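You operate a simulated robot arm through the tools that you are given. There is no shell and no other tool. Be economical: measure what you need, move in short steps, check, and stop when the job is done.

You are at the controls of a simulated robot arm. One attempt, no reset.

JOB
Take the yellow plug and leave it on the flat green dish.

The check looks at the end state, three seconds after you hand in, the way a careful person would. Anything else that was tipped, shoved, dropped, spilled or broken makes it a failure.

ROBOT AND FRAMES
A 6-joint arm with a two-finger parallel gripper, fixed in place. Base frame: the origin is at the foot of the arm, x ahead of it, y to its left, z up; the work surface is at about z = 0.8. Units: m, degrees, N and s.
With the tool pointing down near the work surface it reaches from about 0.26 to 0.68 m from the base axis. Its first joint turns from -66.0 to 66.0 degrees. Payload 2.9 kg.
The tool frame sits at the grasp point between the pads (the TCP): z along the fingers, y along the line on which they close. The tips reach 0.03 m beyond it. Largest opening 0.11 m; finger width 0.02, thickness 0.01; the body of the gripper, 0.048 by 0.112 m, starts 0.055 m behind the TCP.
Orientation is that of the tool frame in the base frame, as a unit quaternion [w, x, y, z]. With the fingers straight down and closing along the base's y, the tool's x points along the base's -x, its y along +y and its z along -z.

CONTROLS
- The arm moves only by the tool step_arm. Its argument "targets" is a list of rows, each a list of 3 entries, a list of its own where there are three numbers: the opening, from 0 (shut) to 1 (fully open), then the shift along the tool's x, y, z in units of 50 mm (1.0 is 50 mm), then the turn, a rotation vector about the tool's x, y, z in units of 4 degrees (1.0 is 4 degrees). In form: [[gripper, [dx, dy, dz], [wx, wy, wz]], ...]. A call has 1 to 12 rows; each row shifts and turns the commanded pose from where the row before left it, along the tool's axes as they then stand. A call with a number of a shift or a turn outside -1 to 1 is refused whole. Each row takes 0.2 s and may step no farther than 0.05 m and 8.6 degrees from the row before; otherwise, or with a gripper value out of range, the whole call is refused. A pose out of reach is approached as far as the arm can. The call stops where the force on the tool passes 40 N (or 10 N more than at its start, if that is more) or the arm is blocked; 0.2 s more then pass. Each finger travels about 0.108 m/s and halts on what it meets, pressing with about 22 N; the grip force reading is that of the motor and also rises with nothing between the fingers. The clock runs only during rows and for 0.2 s after the last one: add rows that do not move to give the fingers time. The reply holds the time, the measured pose of the TCP, the force on the tool along the base axes, the opening and the grip force, in the units named above and with some noise, and new pictures: "pictures" is both (left out), scene, wrist or none.
- Cameras (640 x 400 px; columns grow to the right, rows downward): "scene" is fixed at [0.0932, 0.4665, 1.3584]; the picture's right is [-0.45, -0.89, 0.00], its down [-0.70, 0.36, -0.61] and it looks along [0.55, -0.28, -0.79] (base axes); focal length 350 px, centre (320, 200). "wrist" rides on the gripper at [-0.036, 0, -0.057] in the tool frame; the picture's right is [0.00, -1.00, 0.00], its down [0.97, 0.00, -0.24] and it looks along [0.24, 0.00, 0.97] (tool axes); focal length 218 px, centre (320, 200). There is no depth. A picture from a camera that has moved, and an enlarged one, comes with that camera's place and axes in the base frame and with its lens. The place of the scene camera against the robot may be out by one fixed shift of up to 0.012 m in any direction.
- close_up(camera, box): a new picture of the part [left, top, right, bottom] of that camera's present view, enlarged. It takes no simulated time.
- sign_off(): hands the job in; it is judged then, once.

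Work in short steps. Places have to be worked out from the pictures, the camera data and where the tool is seen: move nearer, look again, correct. Check each grasp and each placing, and mend what went wrong. You have 90 turns and 170 pictures in all, those below and enlarged ones among them. Open the gripper and draw the arm clear of the work before you hand the job in, unless the task says otherwise; then end with one line.

The tools are called after "Call:" as a command line: name --argument value ..., lists and objects as JSON in quotes. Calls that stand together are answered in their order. step_arm: Moves the arm, as the interface text tells. Its arguments: {"type":"object","properties":{"targets":{"type":"array","items":{"type":"array"}},"pictures":{"type":"string","enum":["both","scene","wrist","none"]}},"required":["targets"]} The other tools are called the same way: close_up (camera, box) takes an enlarged picture of a part of a camera's view; sign_off () hands the job in.

At the start:

```text
clock: 0.0
tool_pos: [0.2554, 0.2724, 1.0419]
orientation: [0.0, 0.0, 1.0, 0.0]
force: [-0.8, 0.8, 0.0]
opening: 0.1099
grasp_force: 0.1
```

scene: 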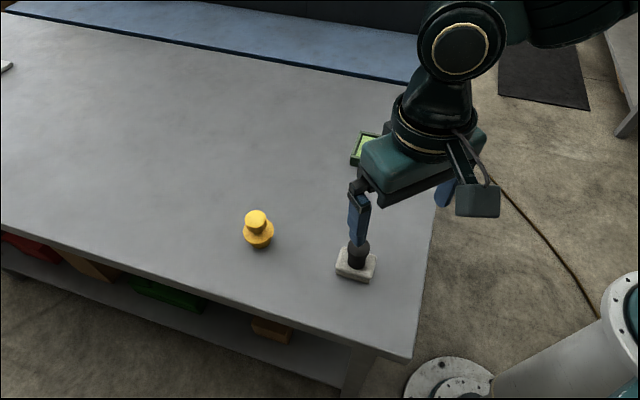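
wrist: 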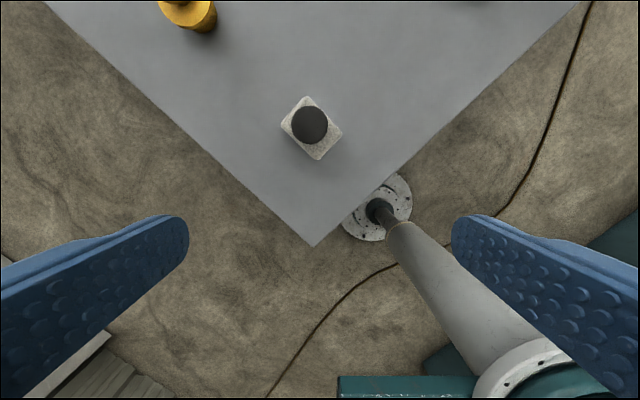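

I start with enlarged views of the yellow plug and the green item behind the gripper.

Call:
close_up --camera "scene" --box '[200, 180, 320, 255]'

Call:
close_up --camera "scene" --box '[320, 110, 480, 210]'

```text
5.33 times, centred on (260, 218) of scene
camera zoom: at [0.0932, 0.4665, 1.3584], right [-0.45, -0.89, 0.0], down [-0.7, 0.36, -0.61], along [0.55, -0.28, -0.79], focal length 1868 px, centre (640, 107)
```

zoom: 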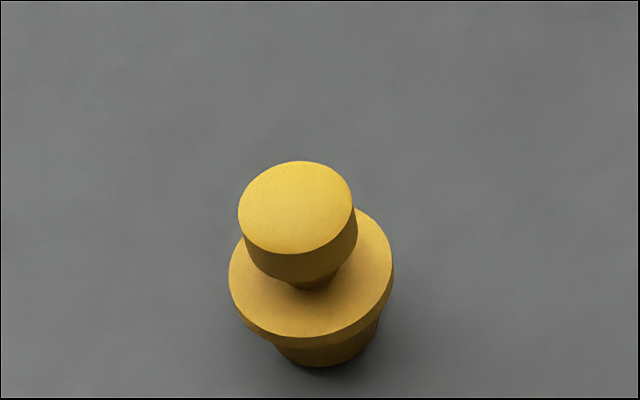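

```text
4.00 times, centred on (400, 160) of scene
camera zoom: at [0.0932, 0.4665, 1.3584], right [-0.45, -0.89, 0.0], down [-0.7, 0.36, -0.61], along [0.55, -0.28, -0.79], focal length 1401 px, centre (0, 360)
```

zoom: 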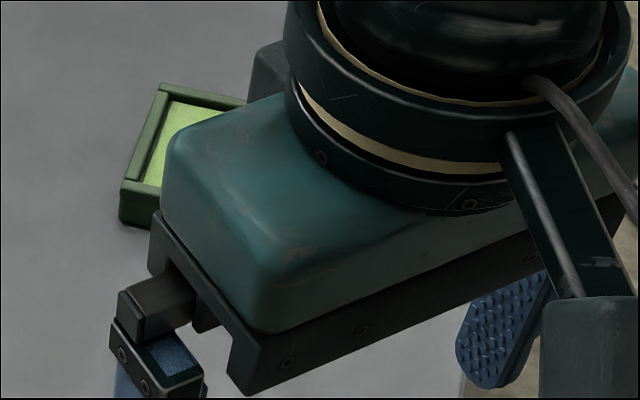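

There is a green, walled tray partly hidden by the gripper. I move toward the plug at this height to clear the view and look down at it.

Call:
step_arm --targets '[[1, [-0.8, 0.5, 0], [0, 0, 0]], [1, [-0.8, 0.5, 0], [0, 0, 0]], [1, [-0.8, 0.5, 0], [0, 0, 0]], [1, [-0.8, 0.5, 0], [0, 0, 0]], [1, [0, 0, 0], [0, 0, 0]]]'

```text
clock: 1.2
tool_pos: [0.4163, 0.3756, 1.0399]
orientation: [0.001, 0.0, 1.0, 0.0]
force: [-0.7, 0.9, -0.5]
opening: 0.1099
grasp_force: 0.0
camera wrist: at [0.4523, 0.3756, 1.0974], right [0.0, -1.0, 0.0], down [-0.97, 0.0, 0.24], along [-0.24, 0.0, -0.97], focal length 218 px, centre (320, 200)
```

scene: 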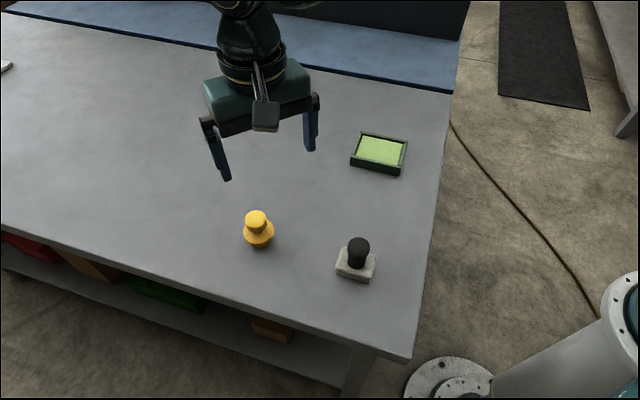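
wrist: 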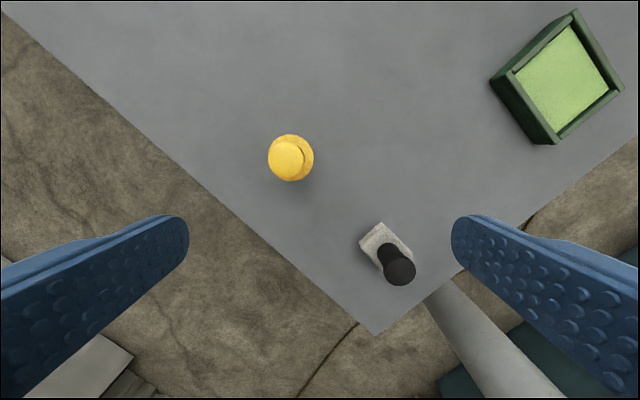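

The plug is at about (0.439, 0.410), with its knob top near z 0.87. The tray floor centre is at about (0.535, 0.085). I move above the plug and lower to z 0.95 to refine this.

Call:
step_arm --targets '[[1, [-0.46, 0.69, 0], [0, 0, 0]], [1, [0, 0, 0.9], [0, 0, 0]], [1, [0, 0, 0.9], [0, 0, 0]], [1, [0, 0, 0], [0, 0, 0]]]'

```text
clock: 2.2
tool_pos: [0.4395, 0.4074, 0.9503]
orientation: [0.0, 0.0, 1.0, 0.001]
force: [0.1, 0.7, -0.2]
opening: 0.1099
grasp_force: 0.0
camera wrist: at [0.4749, 0.4074, 1.0073], right [0.0, -1.0, 0.0], down [-0.97, 0.0, 0.24], along [-0.24, 0.0, -0.97], focal length 218 px, centre (320, 200)
```

scene: 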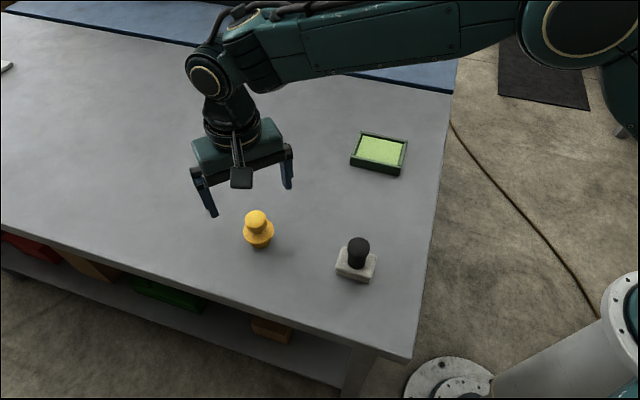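
wrist: 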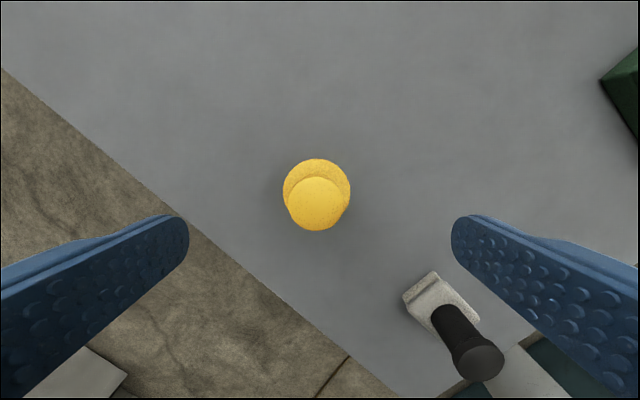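

The readings agree on (0.439, 0.410). I shift 3 mm in y and lower to TCP z of about 0.869, which puts the tips just above the flange.

Call:
step_arm --targets '[[1, [0, 0.055, 0.5], [0, 0, 0]], [1, [0, 0, 0.6], [0, 0, 0]], [1, [0, 0, 0.52], [0, 0, 0]], [1, [0, 0, 0], [0, 0, 0]]]'

Call:
close_up --camera "scene" --box '[180, 170, 340, 270]'

```text
clock: 3.2
tool_pos: [0.4397, 0.4116, 0.8686]
orientation: [0.0, 0.0, 1.0, 0.001]
force: [-0.7, 0.4, -0.1]
opening: 0.1099
grasp_force: 0.0
camera wrist: at [0.4755, 0.4113, 0.9263], right [0.0, -1.0, 0.0], down [-0.97, 0.0, 0.24], along [-0.24, 0.0, -0.97], focal length 218 px, centre (320, 200)
```

scene: 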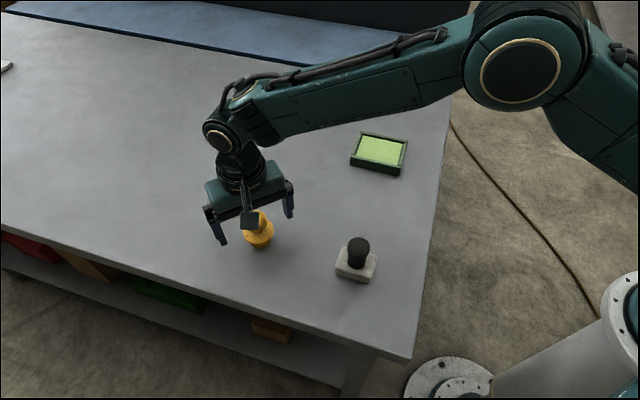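
wrist: 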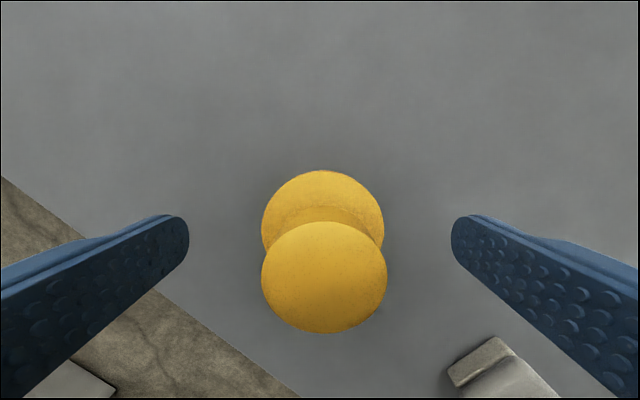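

```text
4.00 times, centred on (260, 220) of scene
camera zoom: at [0.0932, 0.4665, 1.3584], right [-0.45, -0.89, 0.0], down [-0.7, 0.36, -0.61], along [0.55, -0.28, -0.79], focal length 1401 px, centre (560, 120)
```

zoom: 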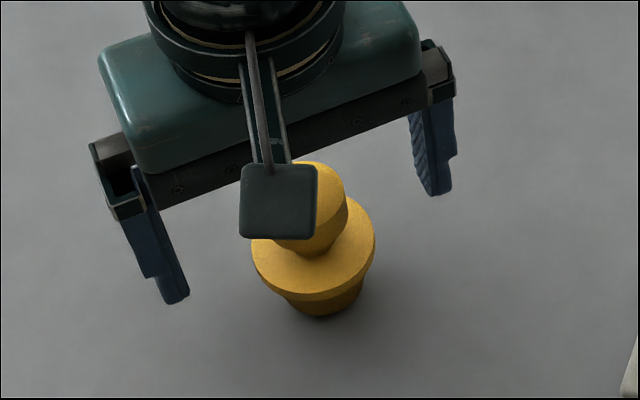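

The knob top is at z ≈ 0.870 and the flange top at ≈ 0.836, so I raise 3 mm for margin, shift 1 mm, and close on the knob.

Call:
step_arm --targets '[[1, [0, -0.02, -0.06], [0, 0, 0]], [0.6, [0, 0, 0], [0, 0, 0]], [0.4, [0, 0, 0], [0, 0, 0]], [0.2, [0, 0, 0], [0, 0, 0]], [0.2, [0, 0, 0], [0, 0, 0]], [0.2, [0, 0, 0], [0, 0, 0]]]'

```text
clock: 4.6
tool_pos: [0.4397, 0.4099, 0.8732]
orientation: [-0.001, 0.0, 1.0, 0.0]
force: [0.2, 1.3, 0.2]
opening: 0.0347
grasp_force: 21.8
camera wrist: at [0.4748, 0.41, 0.9292], right [0.0, -1.0, 0.0], down [-0.97, 0.0, 0.24], along [-0.24, 0.0, -0.97], focal length 218 px, centre (320, 200)
```

scene: 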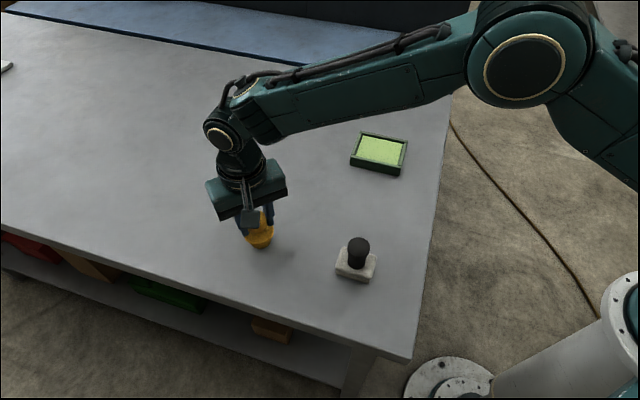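
wrist: 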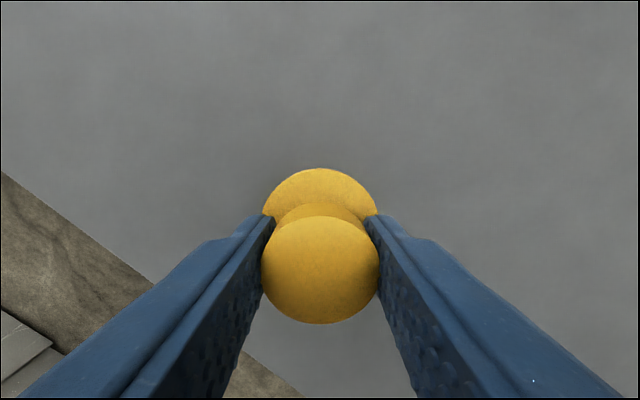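

The knob is gripped at 0.035 m with 22 N, so I lift slowly to about z 0.97.

Call:
step_arm --targets '[[0.1, [0, 0, -0.2], [0, 0, 0]], [0.1, [0, 0, -0.4], [0, 0, 0]], [0.1, [0, 0, -0.5], [0, 0, 0]], [0.1, [0, 0, -0.5], [0, 0, 0]], [0.1, [0, 0, -0.4], [0, 0, 0]], [0.1, [0, 0, 0], [0, 0, 0]]]'

```text
clock: 6.0
tool_pos: [0.4388, 0.4103, 0.9743]
orientation: [0.0, -0.001, 1.0, 0.0]
force: [0.0, -1.0, 0.3]
opening: 0.0351
grasp_force: 22.0
camera wrist: at [0.4745, 0.41, 1.0299], right [0.0, -1.0, 0.0], down [-0.97, 0.0, 0.24], along [-0.24, 0.0, -0.97], focal length 218 px, centre (320, 200)
```

scene: 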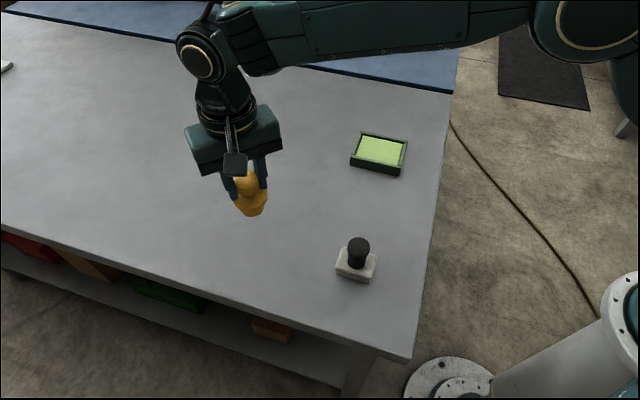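
wrist: 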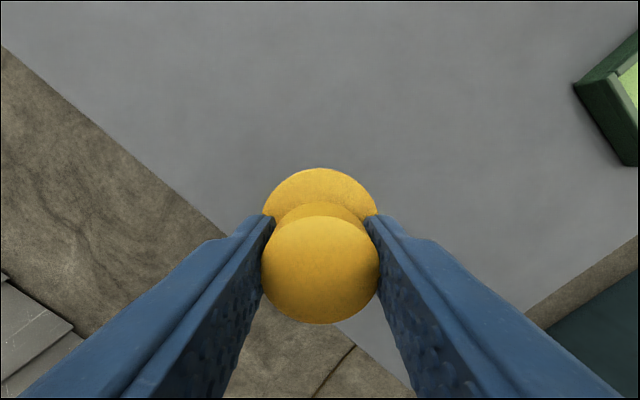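

The plug is held upright. I carry it toward the tray and stop a little short to measure the tray.

Call:
step_arm --targets '[[0.1, [-0.2, -0.4, 0], [0, 0, 0]], [0.1, [-0.24, -0.7, 0], [0, 0, 0]], [0.1, [-0.24, -0.8, 0], [0, 0, 0]], [0.1, [-0.24, -0.8, 0], [0, 0, 0]], [0.1, [-0.24, -0.8, 0], [0, 0, 0]], [0.1, [-0.24, -0.7, 0], [0, 0, 0]], [0.1, [-0.2, -0.5, 0], [0, 0, 0]], [0.1, [0, -0.3, 0], [0, 0, 0]], [0.1, [0, 0, 0], [0, 0, 0]]]'

```text
clock: 8.0
tool_pos: [0.5172, 0.16, 0.9734]
orientation: [-0.001, 0.0, 1.0, 0.0]
force: [-0.2, 0.2, -1.1]
opening: 0.0346
grasp_force: 22.4
camera wrist: at [0.5526, 0.1605, 1.0301], right [0.0, -1.0, 0.0], down [-0.97, 0.0, 0.24], along [-0.24, 0.0, -0.97], focal length 218 px, centre (320, 200)
```

scene: 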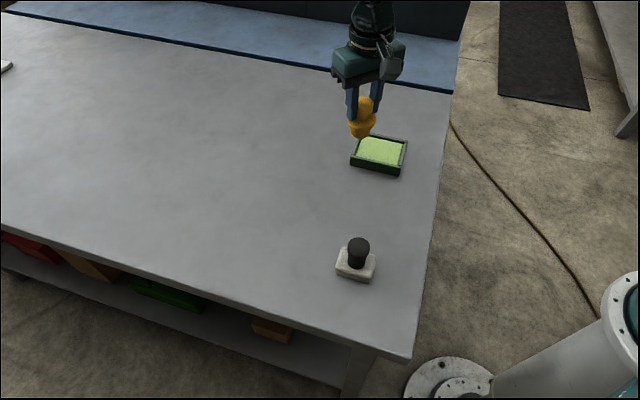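
wrist: 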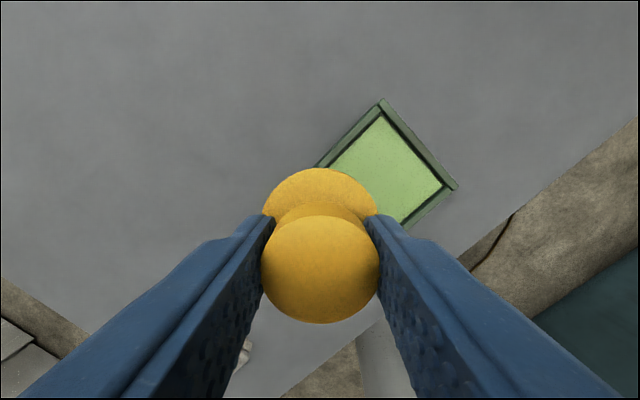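

The tray is partly hidden in the wrist view, so I zoom in with the scene camera to compare the tray and plug.

Call:
close_up --camera "scene" --box '[320, 90, 440, 190]'

Call:
close_up --camera "wrist" --box '[300, 80, 476, 240]'

```text
4.00 times, centred on (380, 140) of scene
camera zoom: at [0.0932, 0.4665, 1.3584], right [-0.45, -0.89, 0.0], down [-0.7, 0.36, -0.61], along [0.55, -0.28, -0.79], focal length 1401 px, centre (80, 440)
```

zoom: 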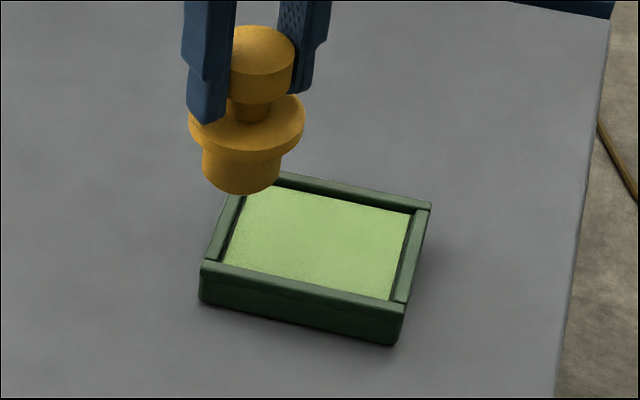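

```text
2.50 times, centred on (388, 160) of wrist
camera zoom: at [0.5526, 0.1605, 1.0301], right [0.0, -1.0, 0.0], down [-0.97, 0.0, 0.24], along [-0.24, 0.0, -0.97], focal length 546 px, centre (150, 300)
```

zoom: 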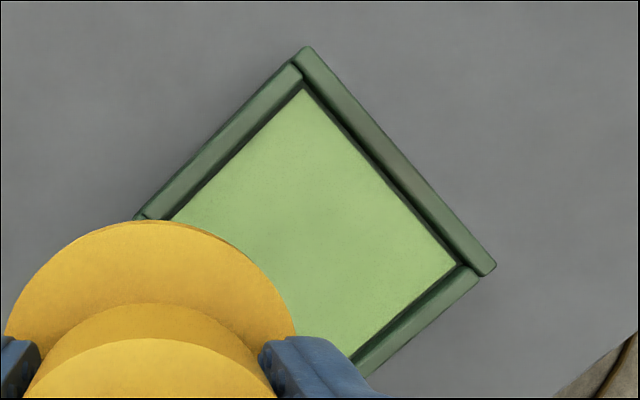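

The tray floor sits nearly level with a rim at about z 0.825, and its centre is at about (0.524, 0.098). I move over it and lower to about z 0.915.

Call:
step_arm --targets '[[0.1, [-0.07, -0.62, 0], [0, 0, 0]], [0.1, [-0.07, -0.62, 0], [0, 0, 0]], [0.1, [0, 0, 0], [0, 0, 0]], [0.1, [0, 0, 0.5], [0, 0, 0]], [0.1, [0, 0, 0.5], [0, 0, 0]], [0.1, [0, 0, 0.2], [0, 0, 0]], [0.1, [0, 0, 0], [0, 0, 0]]]'

Call:
close_up --camera "scene" --box '[320, 90, 440, 190]'

```text
clock: 9.6
tool_pos: [0.5251, 0.0963, 0.9124]
orientation: [0.001, 0.0, 1.0, -0.001]
force: [-0.9, -0.7, -0.6]
opening: 0.0349
grasp_force: 21.8
camera wrist: at [0.561, 0.0971, 0.9686], right [0.0, -1.0, 0.0], down [-0.97, 0.0, 0.24], along [-0.24, 0.0, -0.97], focal length 218 px, centre (320, 200)
```

scene: 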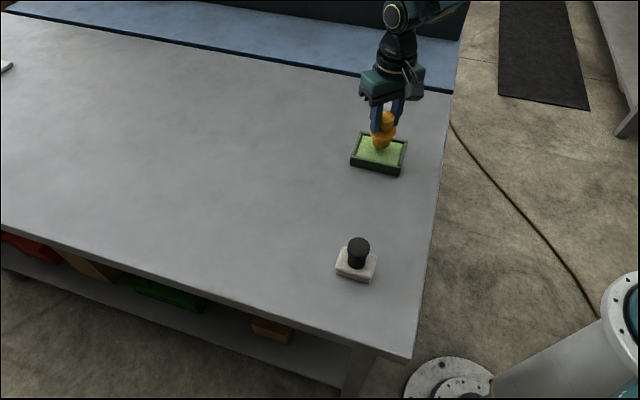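
wrist: 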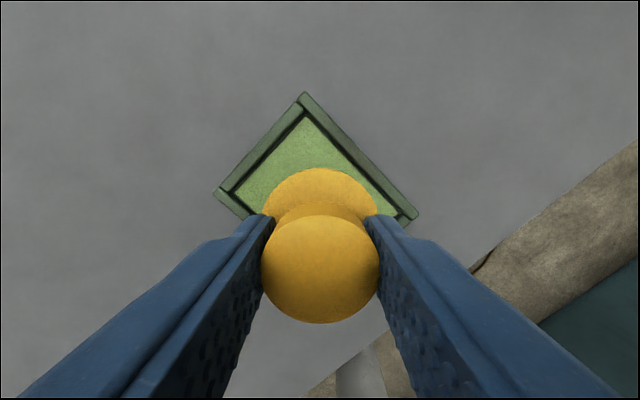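

```text
4.00 times, centred on (380, 140) of scene
camera zoom: at [0.0932, 0.4665, 1.3584], right [-0.45, -0.89, 0.0], down [-0.7, 0.36, -0.61], along [0.55, -0.28, -0.79], focal length 1401 px, centre (80, 440)
```

zoom: 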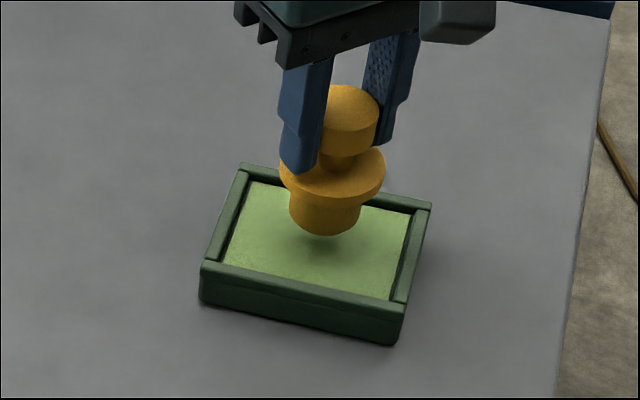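

The plug hangs over the tray within 3 mm of centre. I correct y by 3 mm and lower in small steps, watching the force.

Call:
step_arm --targets '[[0.1, [0.02, 0.055, 0.06], [0, 0, 0]], [0.1, [0, 0, 0.06], [0, 0, 0]], [0.1, [0, 0, 0.06], [0, 0, 0]], [0.1, [0, 0, 0], [0, 0, 0]]]' --pictures "none"

Call:
close_up --camera "scene" --box '[320, 90, 440, 190]'

```text
clock: 10.6
tool_pos: [0.524, 0.0993, 0.9043]
orientation: [0.0, 0.0, 1.0, 0.0]
force: [0.5, -0.4, -1.5]
opening: 0.0347
grasp_force: 22.2
```

```text
4.00 times, centred on (380, 140) of scene
camera zoom: at [0.0932, 0.4665, 1.3584], right [-0.45, -0.89, 0.0], down [-0.7, 0.36, -0.61], along [0.55, -0.28, -0.79], focal length 1401 px, centre (80, 440)
```

zoom: 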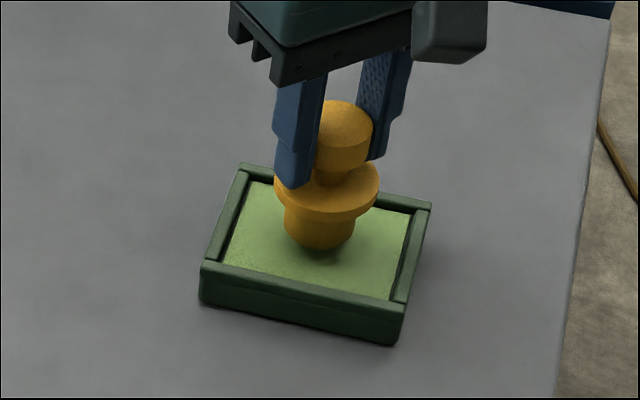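

The plug is still just above the floor with no contact force, so I continue down 6 mm.

Call:
step_arm --targets '[[0.1, [0, 0, 0.06], [0, 0, 0]], [0.1, [0, 0, 0.06], [0, 0, 0]], [0.1, [0, 0, 0], [0, 0, 0]]]' --pictures "none"

Call:
close_up --camera "scene" --box '[320, 90, 440, 190]'

```text
clock: 11.4
tool_pos: [0.5251, 0.0999, 0.8979]
orientation: [0.0, 0.0, 1.0, 0.0]
force: [0.1, -0.6, -1.0]
opening: 0.0348
grasp_force: 21.1
```

```text
4.00 times, centred on (380, 140) of scene
camera zoom: at [0.0932, 0.4665, 1.3584], right [-0.45, -0.89, 0.0], down [-0.7, 0.36, -0.61], along [0.55, -0.28, -0.79], focal length 1401 px, centre (80, 440)
```

zoom: 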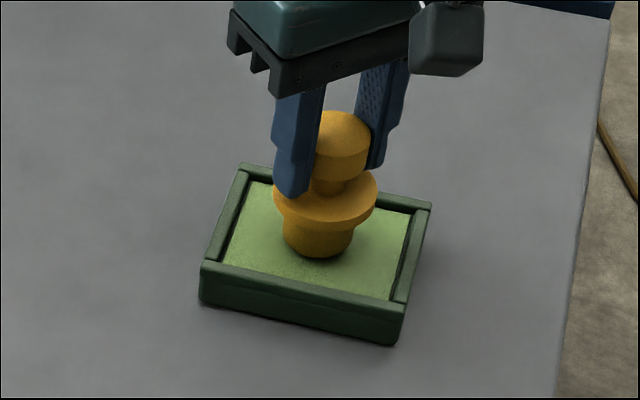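

There is still no contact force, though the shadow gap is small. I lower another 4 mm in 2 mm steps.

Call:
step_arm --targets '[[0.1, [0, 0, 0.04], [0, 0, 0]], [0.1, [0, 0, 0.04], [0, 0, 0]], [0.1, [0, 0, 0], [0, 0, 0]]]' --pictures "none"

Call:
close_up --camera "scene" --box '[320, 90, 440, 190]'

```text
clock: 12.2
tool_pos: [0.5234, 0.0992, 0.8944]
orientation: [0.0, 0.001, 1.0, 0.0]
force: [-2.5, 0.3, 2.1]
opening: 0.0347
grasp_force: 21.8
```

```text
4.00 times, centred on (380, 140) of scene
camera zoom: at [0.0931, 0.4665, 1.3584], right [-0.45, -0.89, 0.0], down [-0.7, 0.36, -0.61], along [0.55, -0.28, -0.79], focal length 1401 px, centre (80, 440)
```

zoom: 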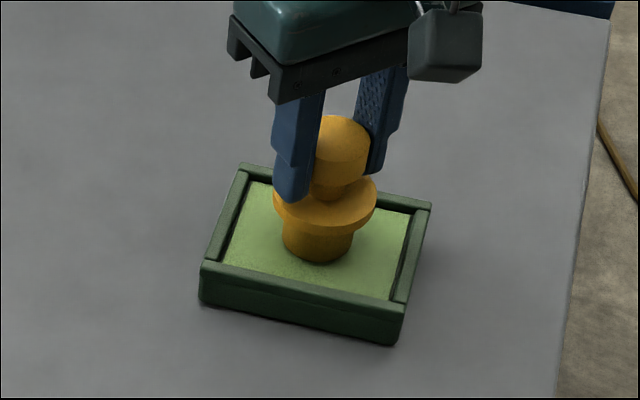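

The force has risen slightly, so this may be first contact. I lower one more millimetre to confirm.

Call:
step_arm --targets '[[0.1, [0, 0, 0.02], [0, 0, 0]], [0.1, [0, 0, 0], [0, 0, 0]]]' --pictures "none"

```text
clock: 12.8
tool_pos: [0.5232, 0.0998, 0.8948]
orientation: [0.001, 0.0, 1.0, 0.0]
force: [-3.8, 0.7, 11.1]
opening: 0.0351
grasp_force: 22.7
```

Contact is clear at 11 N. I back off about 0.8 mm and open slowly.

Call:
step_arm --targets '[[0.1, [0, 0, -0.015], [0, 0, 0]], [0.25, [0, 0, 0], [0, 0, 0]], [0.35, [0, 0, 0], [0, 0, 0]], [0.45, [0, 0, 0], [0, 0, 0]], [0.7, [0, 0, 0], [0, 0, 0]], [0.7, [0, 0, 0], [0, 0, 0]]]'

Call:
close_up --camera "scene" --box '[320, 90, 440, 190]'

```text
clock: 14.2
tool_pos: [0.5232, 0.1, 0.8942]
orientation: [0.0, 0.0, 1.0, -0.001]
force: [0.2, 0.3, -0.2]
opening: 0.0772
grasp_force: 0.0
camera wrist: at [0.5592, 0.0998, 0.9513], right [0.0, -1.0, 0.0], down [-0.97, 0.0, 0.24], along [-0.24, 0.0, -0.97], focal length 218 px, centre (320, 200)
```

scene: 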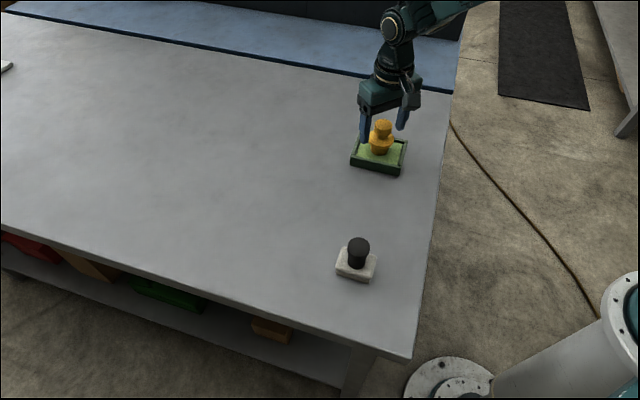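
wrist: 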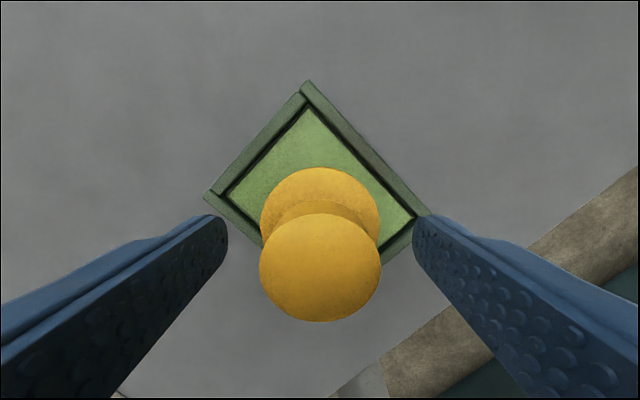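

```text
4.00 times, centred on (380, 140) of scene
camera zoom: at [0.0932, 0.4665, 1.3584], right [-0.45, -0.89, 0.0], down [-0.7, 0.36, -0.61], along [0.55, -0.28, -0.79], focal length 1401 px, centre (80, 440)
```

zoom: 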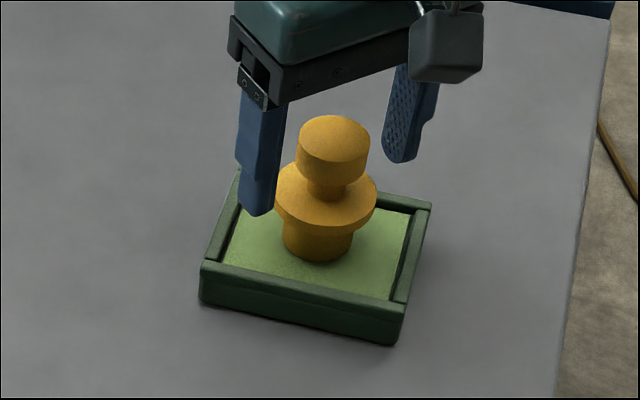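

The plug stands upright in the tray and is released. I raise the arm straight up, clear of the work.

Call:
step_arm --targets '[[0.8, [0, 0, -0.3], [0, 0, 0]], [0.8, [0, 0, -0.6], [0, 0, 0]], [0.8, [0, 0, -0.8], [0, 0, 0]], [0.8, [0, 0, -0.8], [0, 0, 0]], [1, [0, 0, -0.5], [0, 0, 0]], [1, [0.5, 0.5, 0], [0, 0, 0]], [1, [0.5, 0.8, 0], [0, 0, 0]], [1, [0.5, 0.8, 0], [0, 0, 0]], [1, [0, 0, 0], [0, 0, 0]]]'

Call:
close_up --camera "scene" --box '[320, 90, 440, 190]'

```text
clock: 16.2
tool_pos: [0.4515, 0.2054, 1.044]
orientation: [0.0, 0.001, 1.0, -0.001]
force: [0.4, -0.3, 0.4]
opening: 0.1099
grasp_force: 0.1
camera wrist: at [0.4869, 0.2067, 1.1004], right [0.0, -1.0, 0.0], down [-0.97, 0.0, 0.24], along [-0.24, 0.0, -0.97], focal length 218 px, centre (320, 200)
```

scene: 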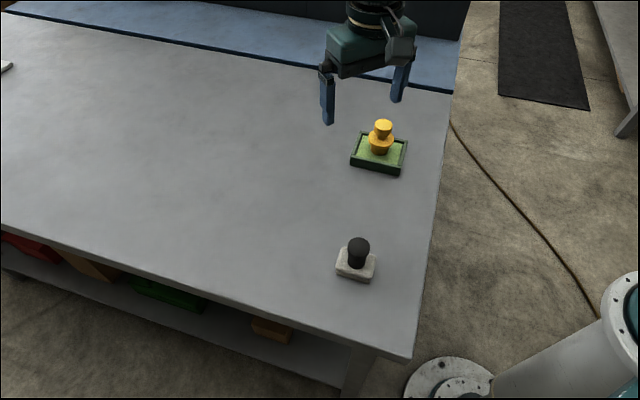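
wrist: 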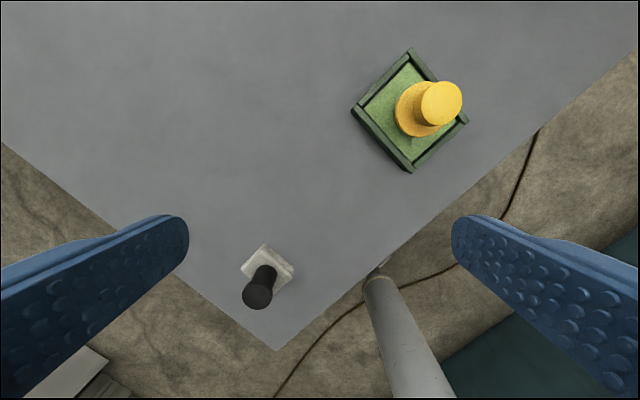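

```text
4.00 times, centred on (380, 140) of scene
camera zoom: at [0.0931, 0.4666, 1.3584], right [-0.45, -0.89, 0.0], down [-0.7, 0.36, -0.61], along [0.55, -0.28, -0.79], focal length 1401 px, centre (80, 440)
```

zoom: 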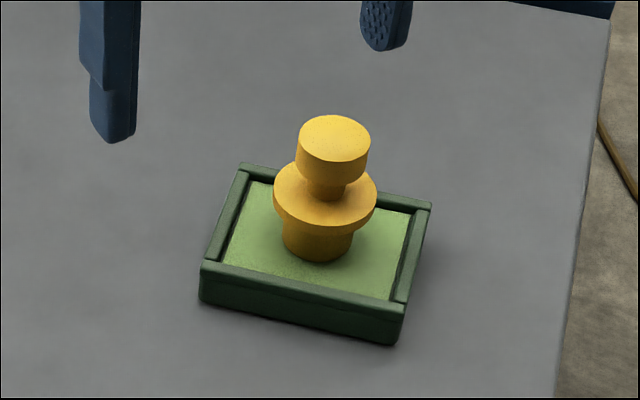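

The plug stands upright in the dish, the tray and stamp have not moved, and the arm is clear with the gripper open, so I hand in.

Call:
sign_off

```text
The job is handed in.
```

The yellow plug is standing upright on the green dish, nothing else was disturbed, and the job is handed in.
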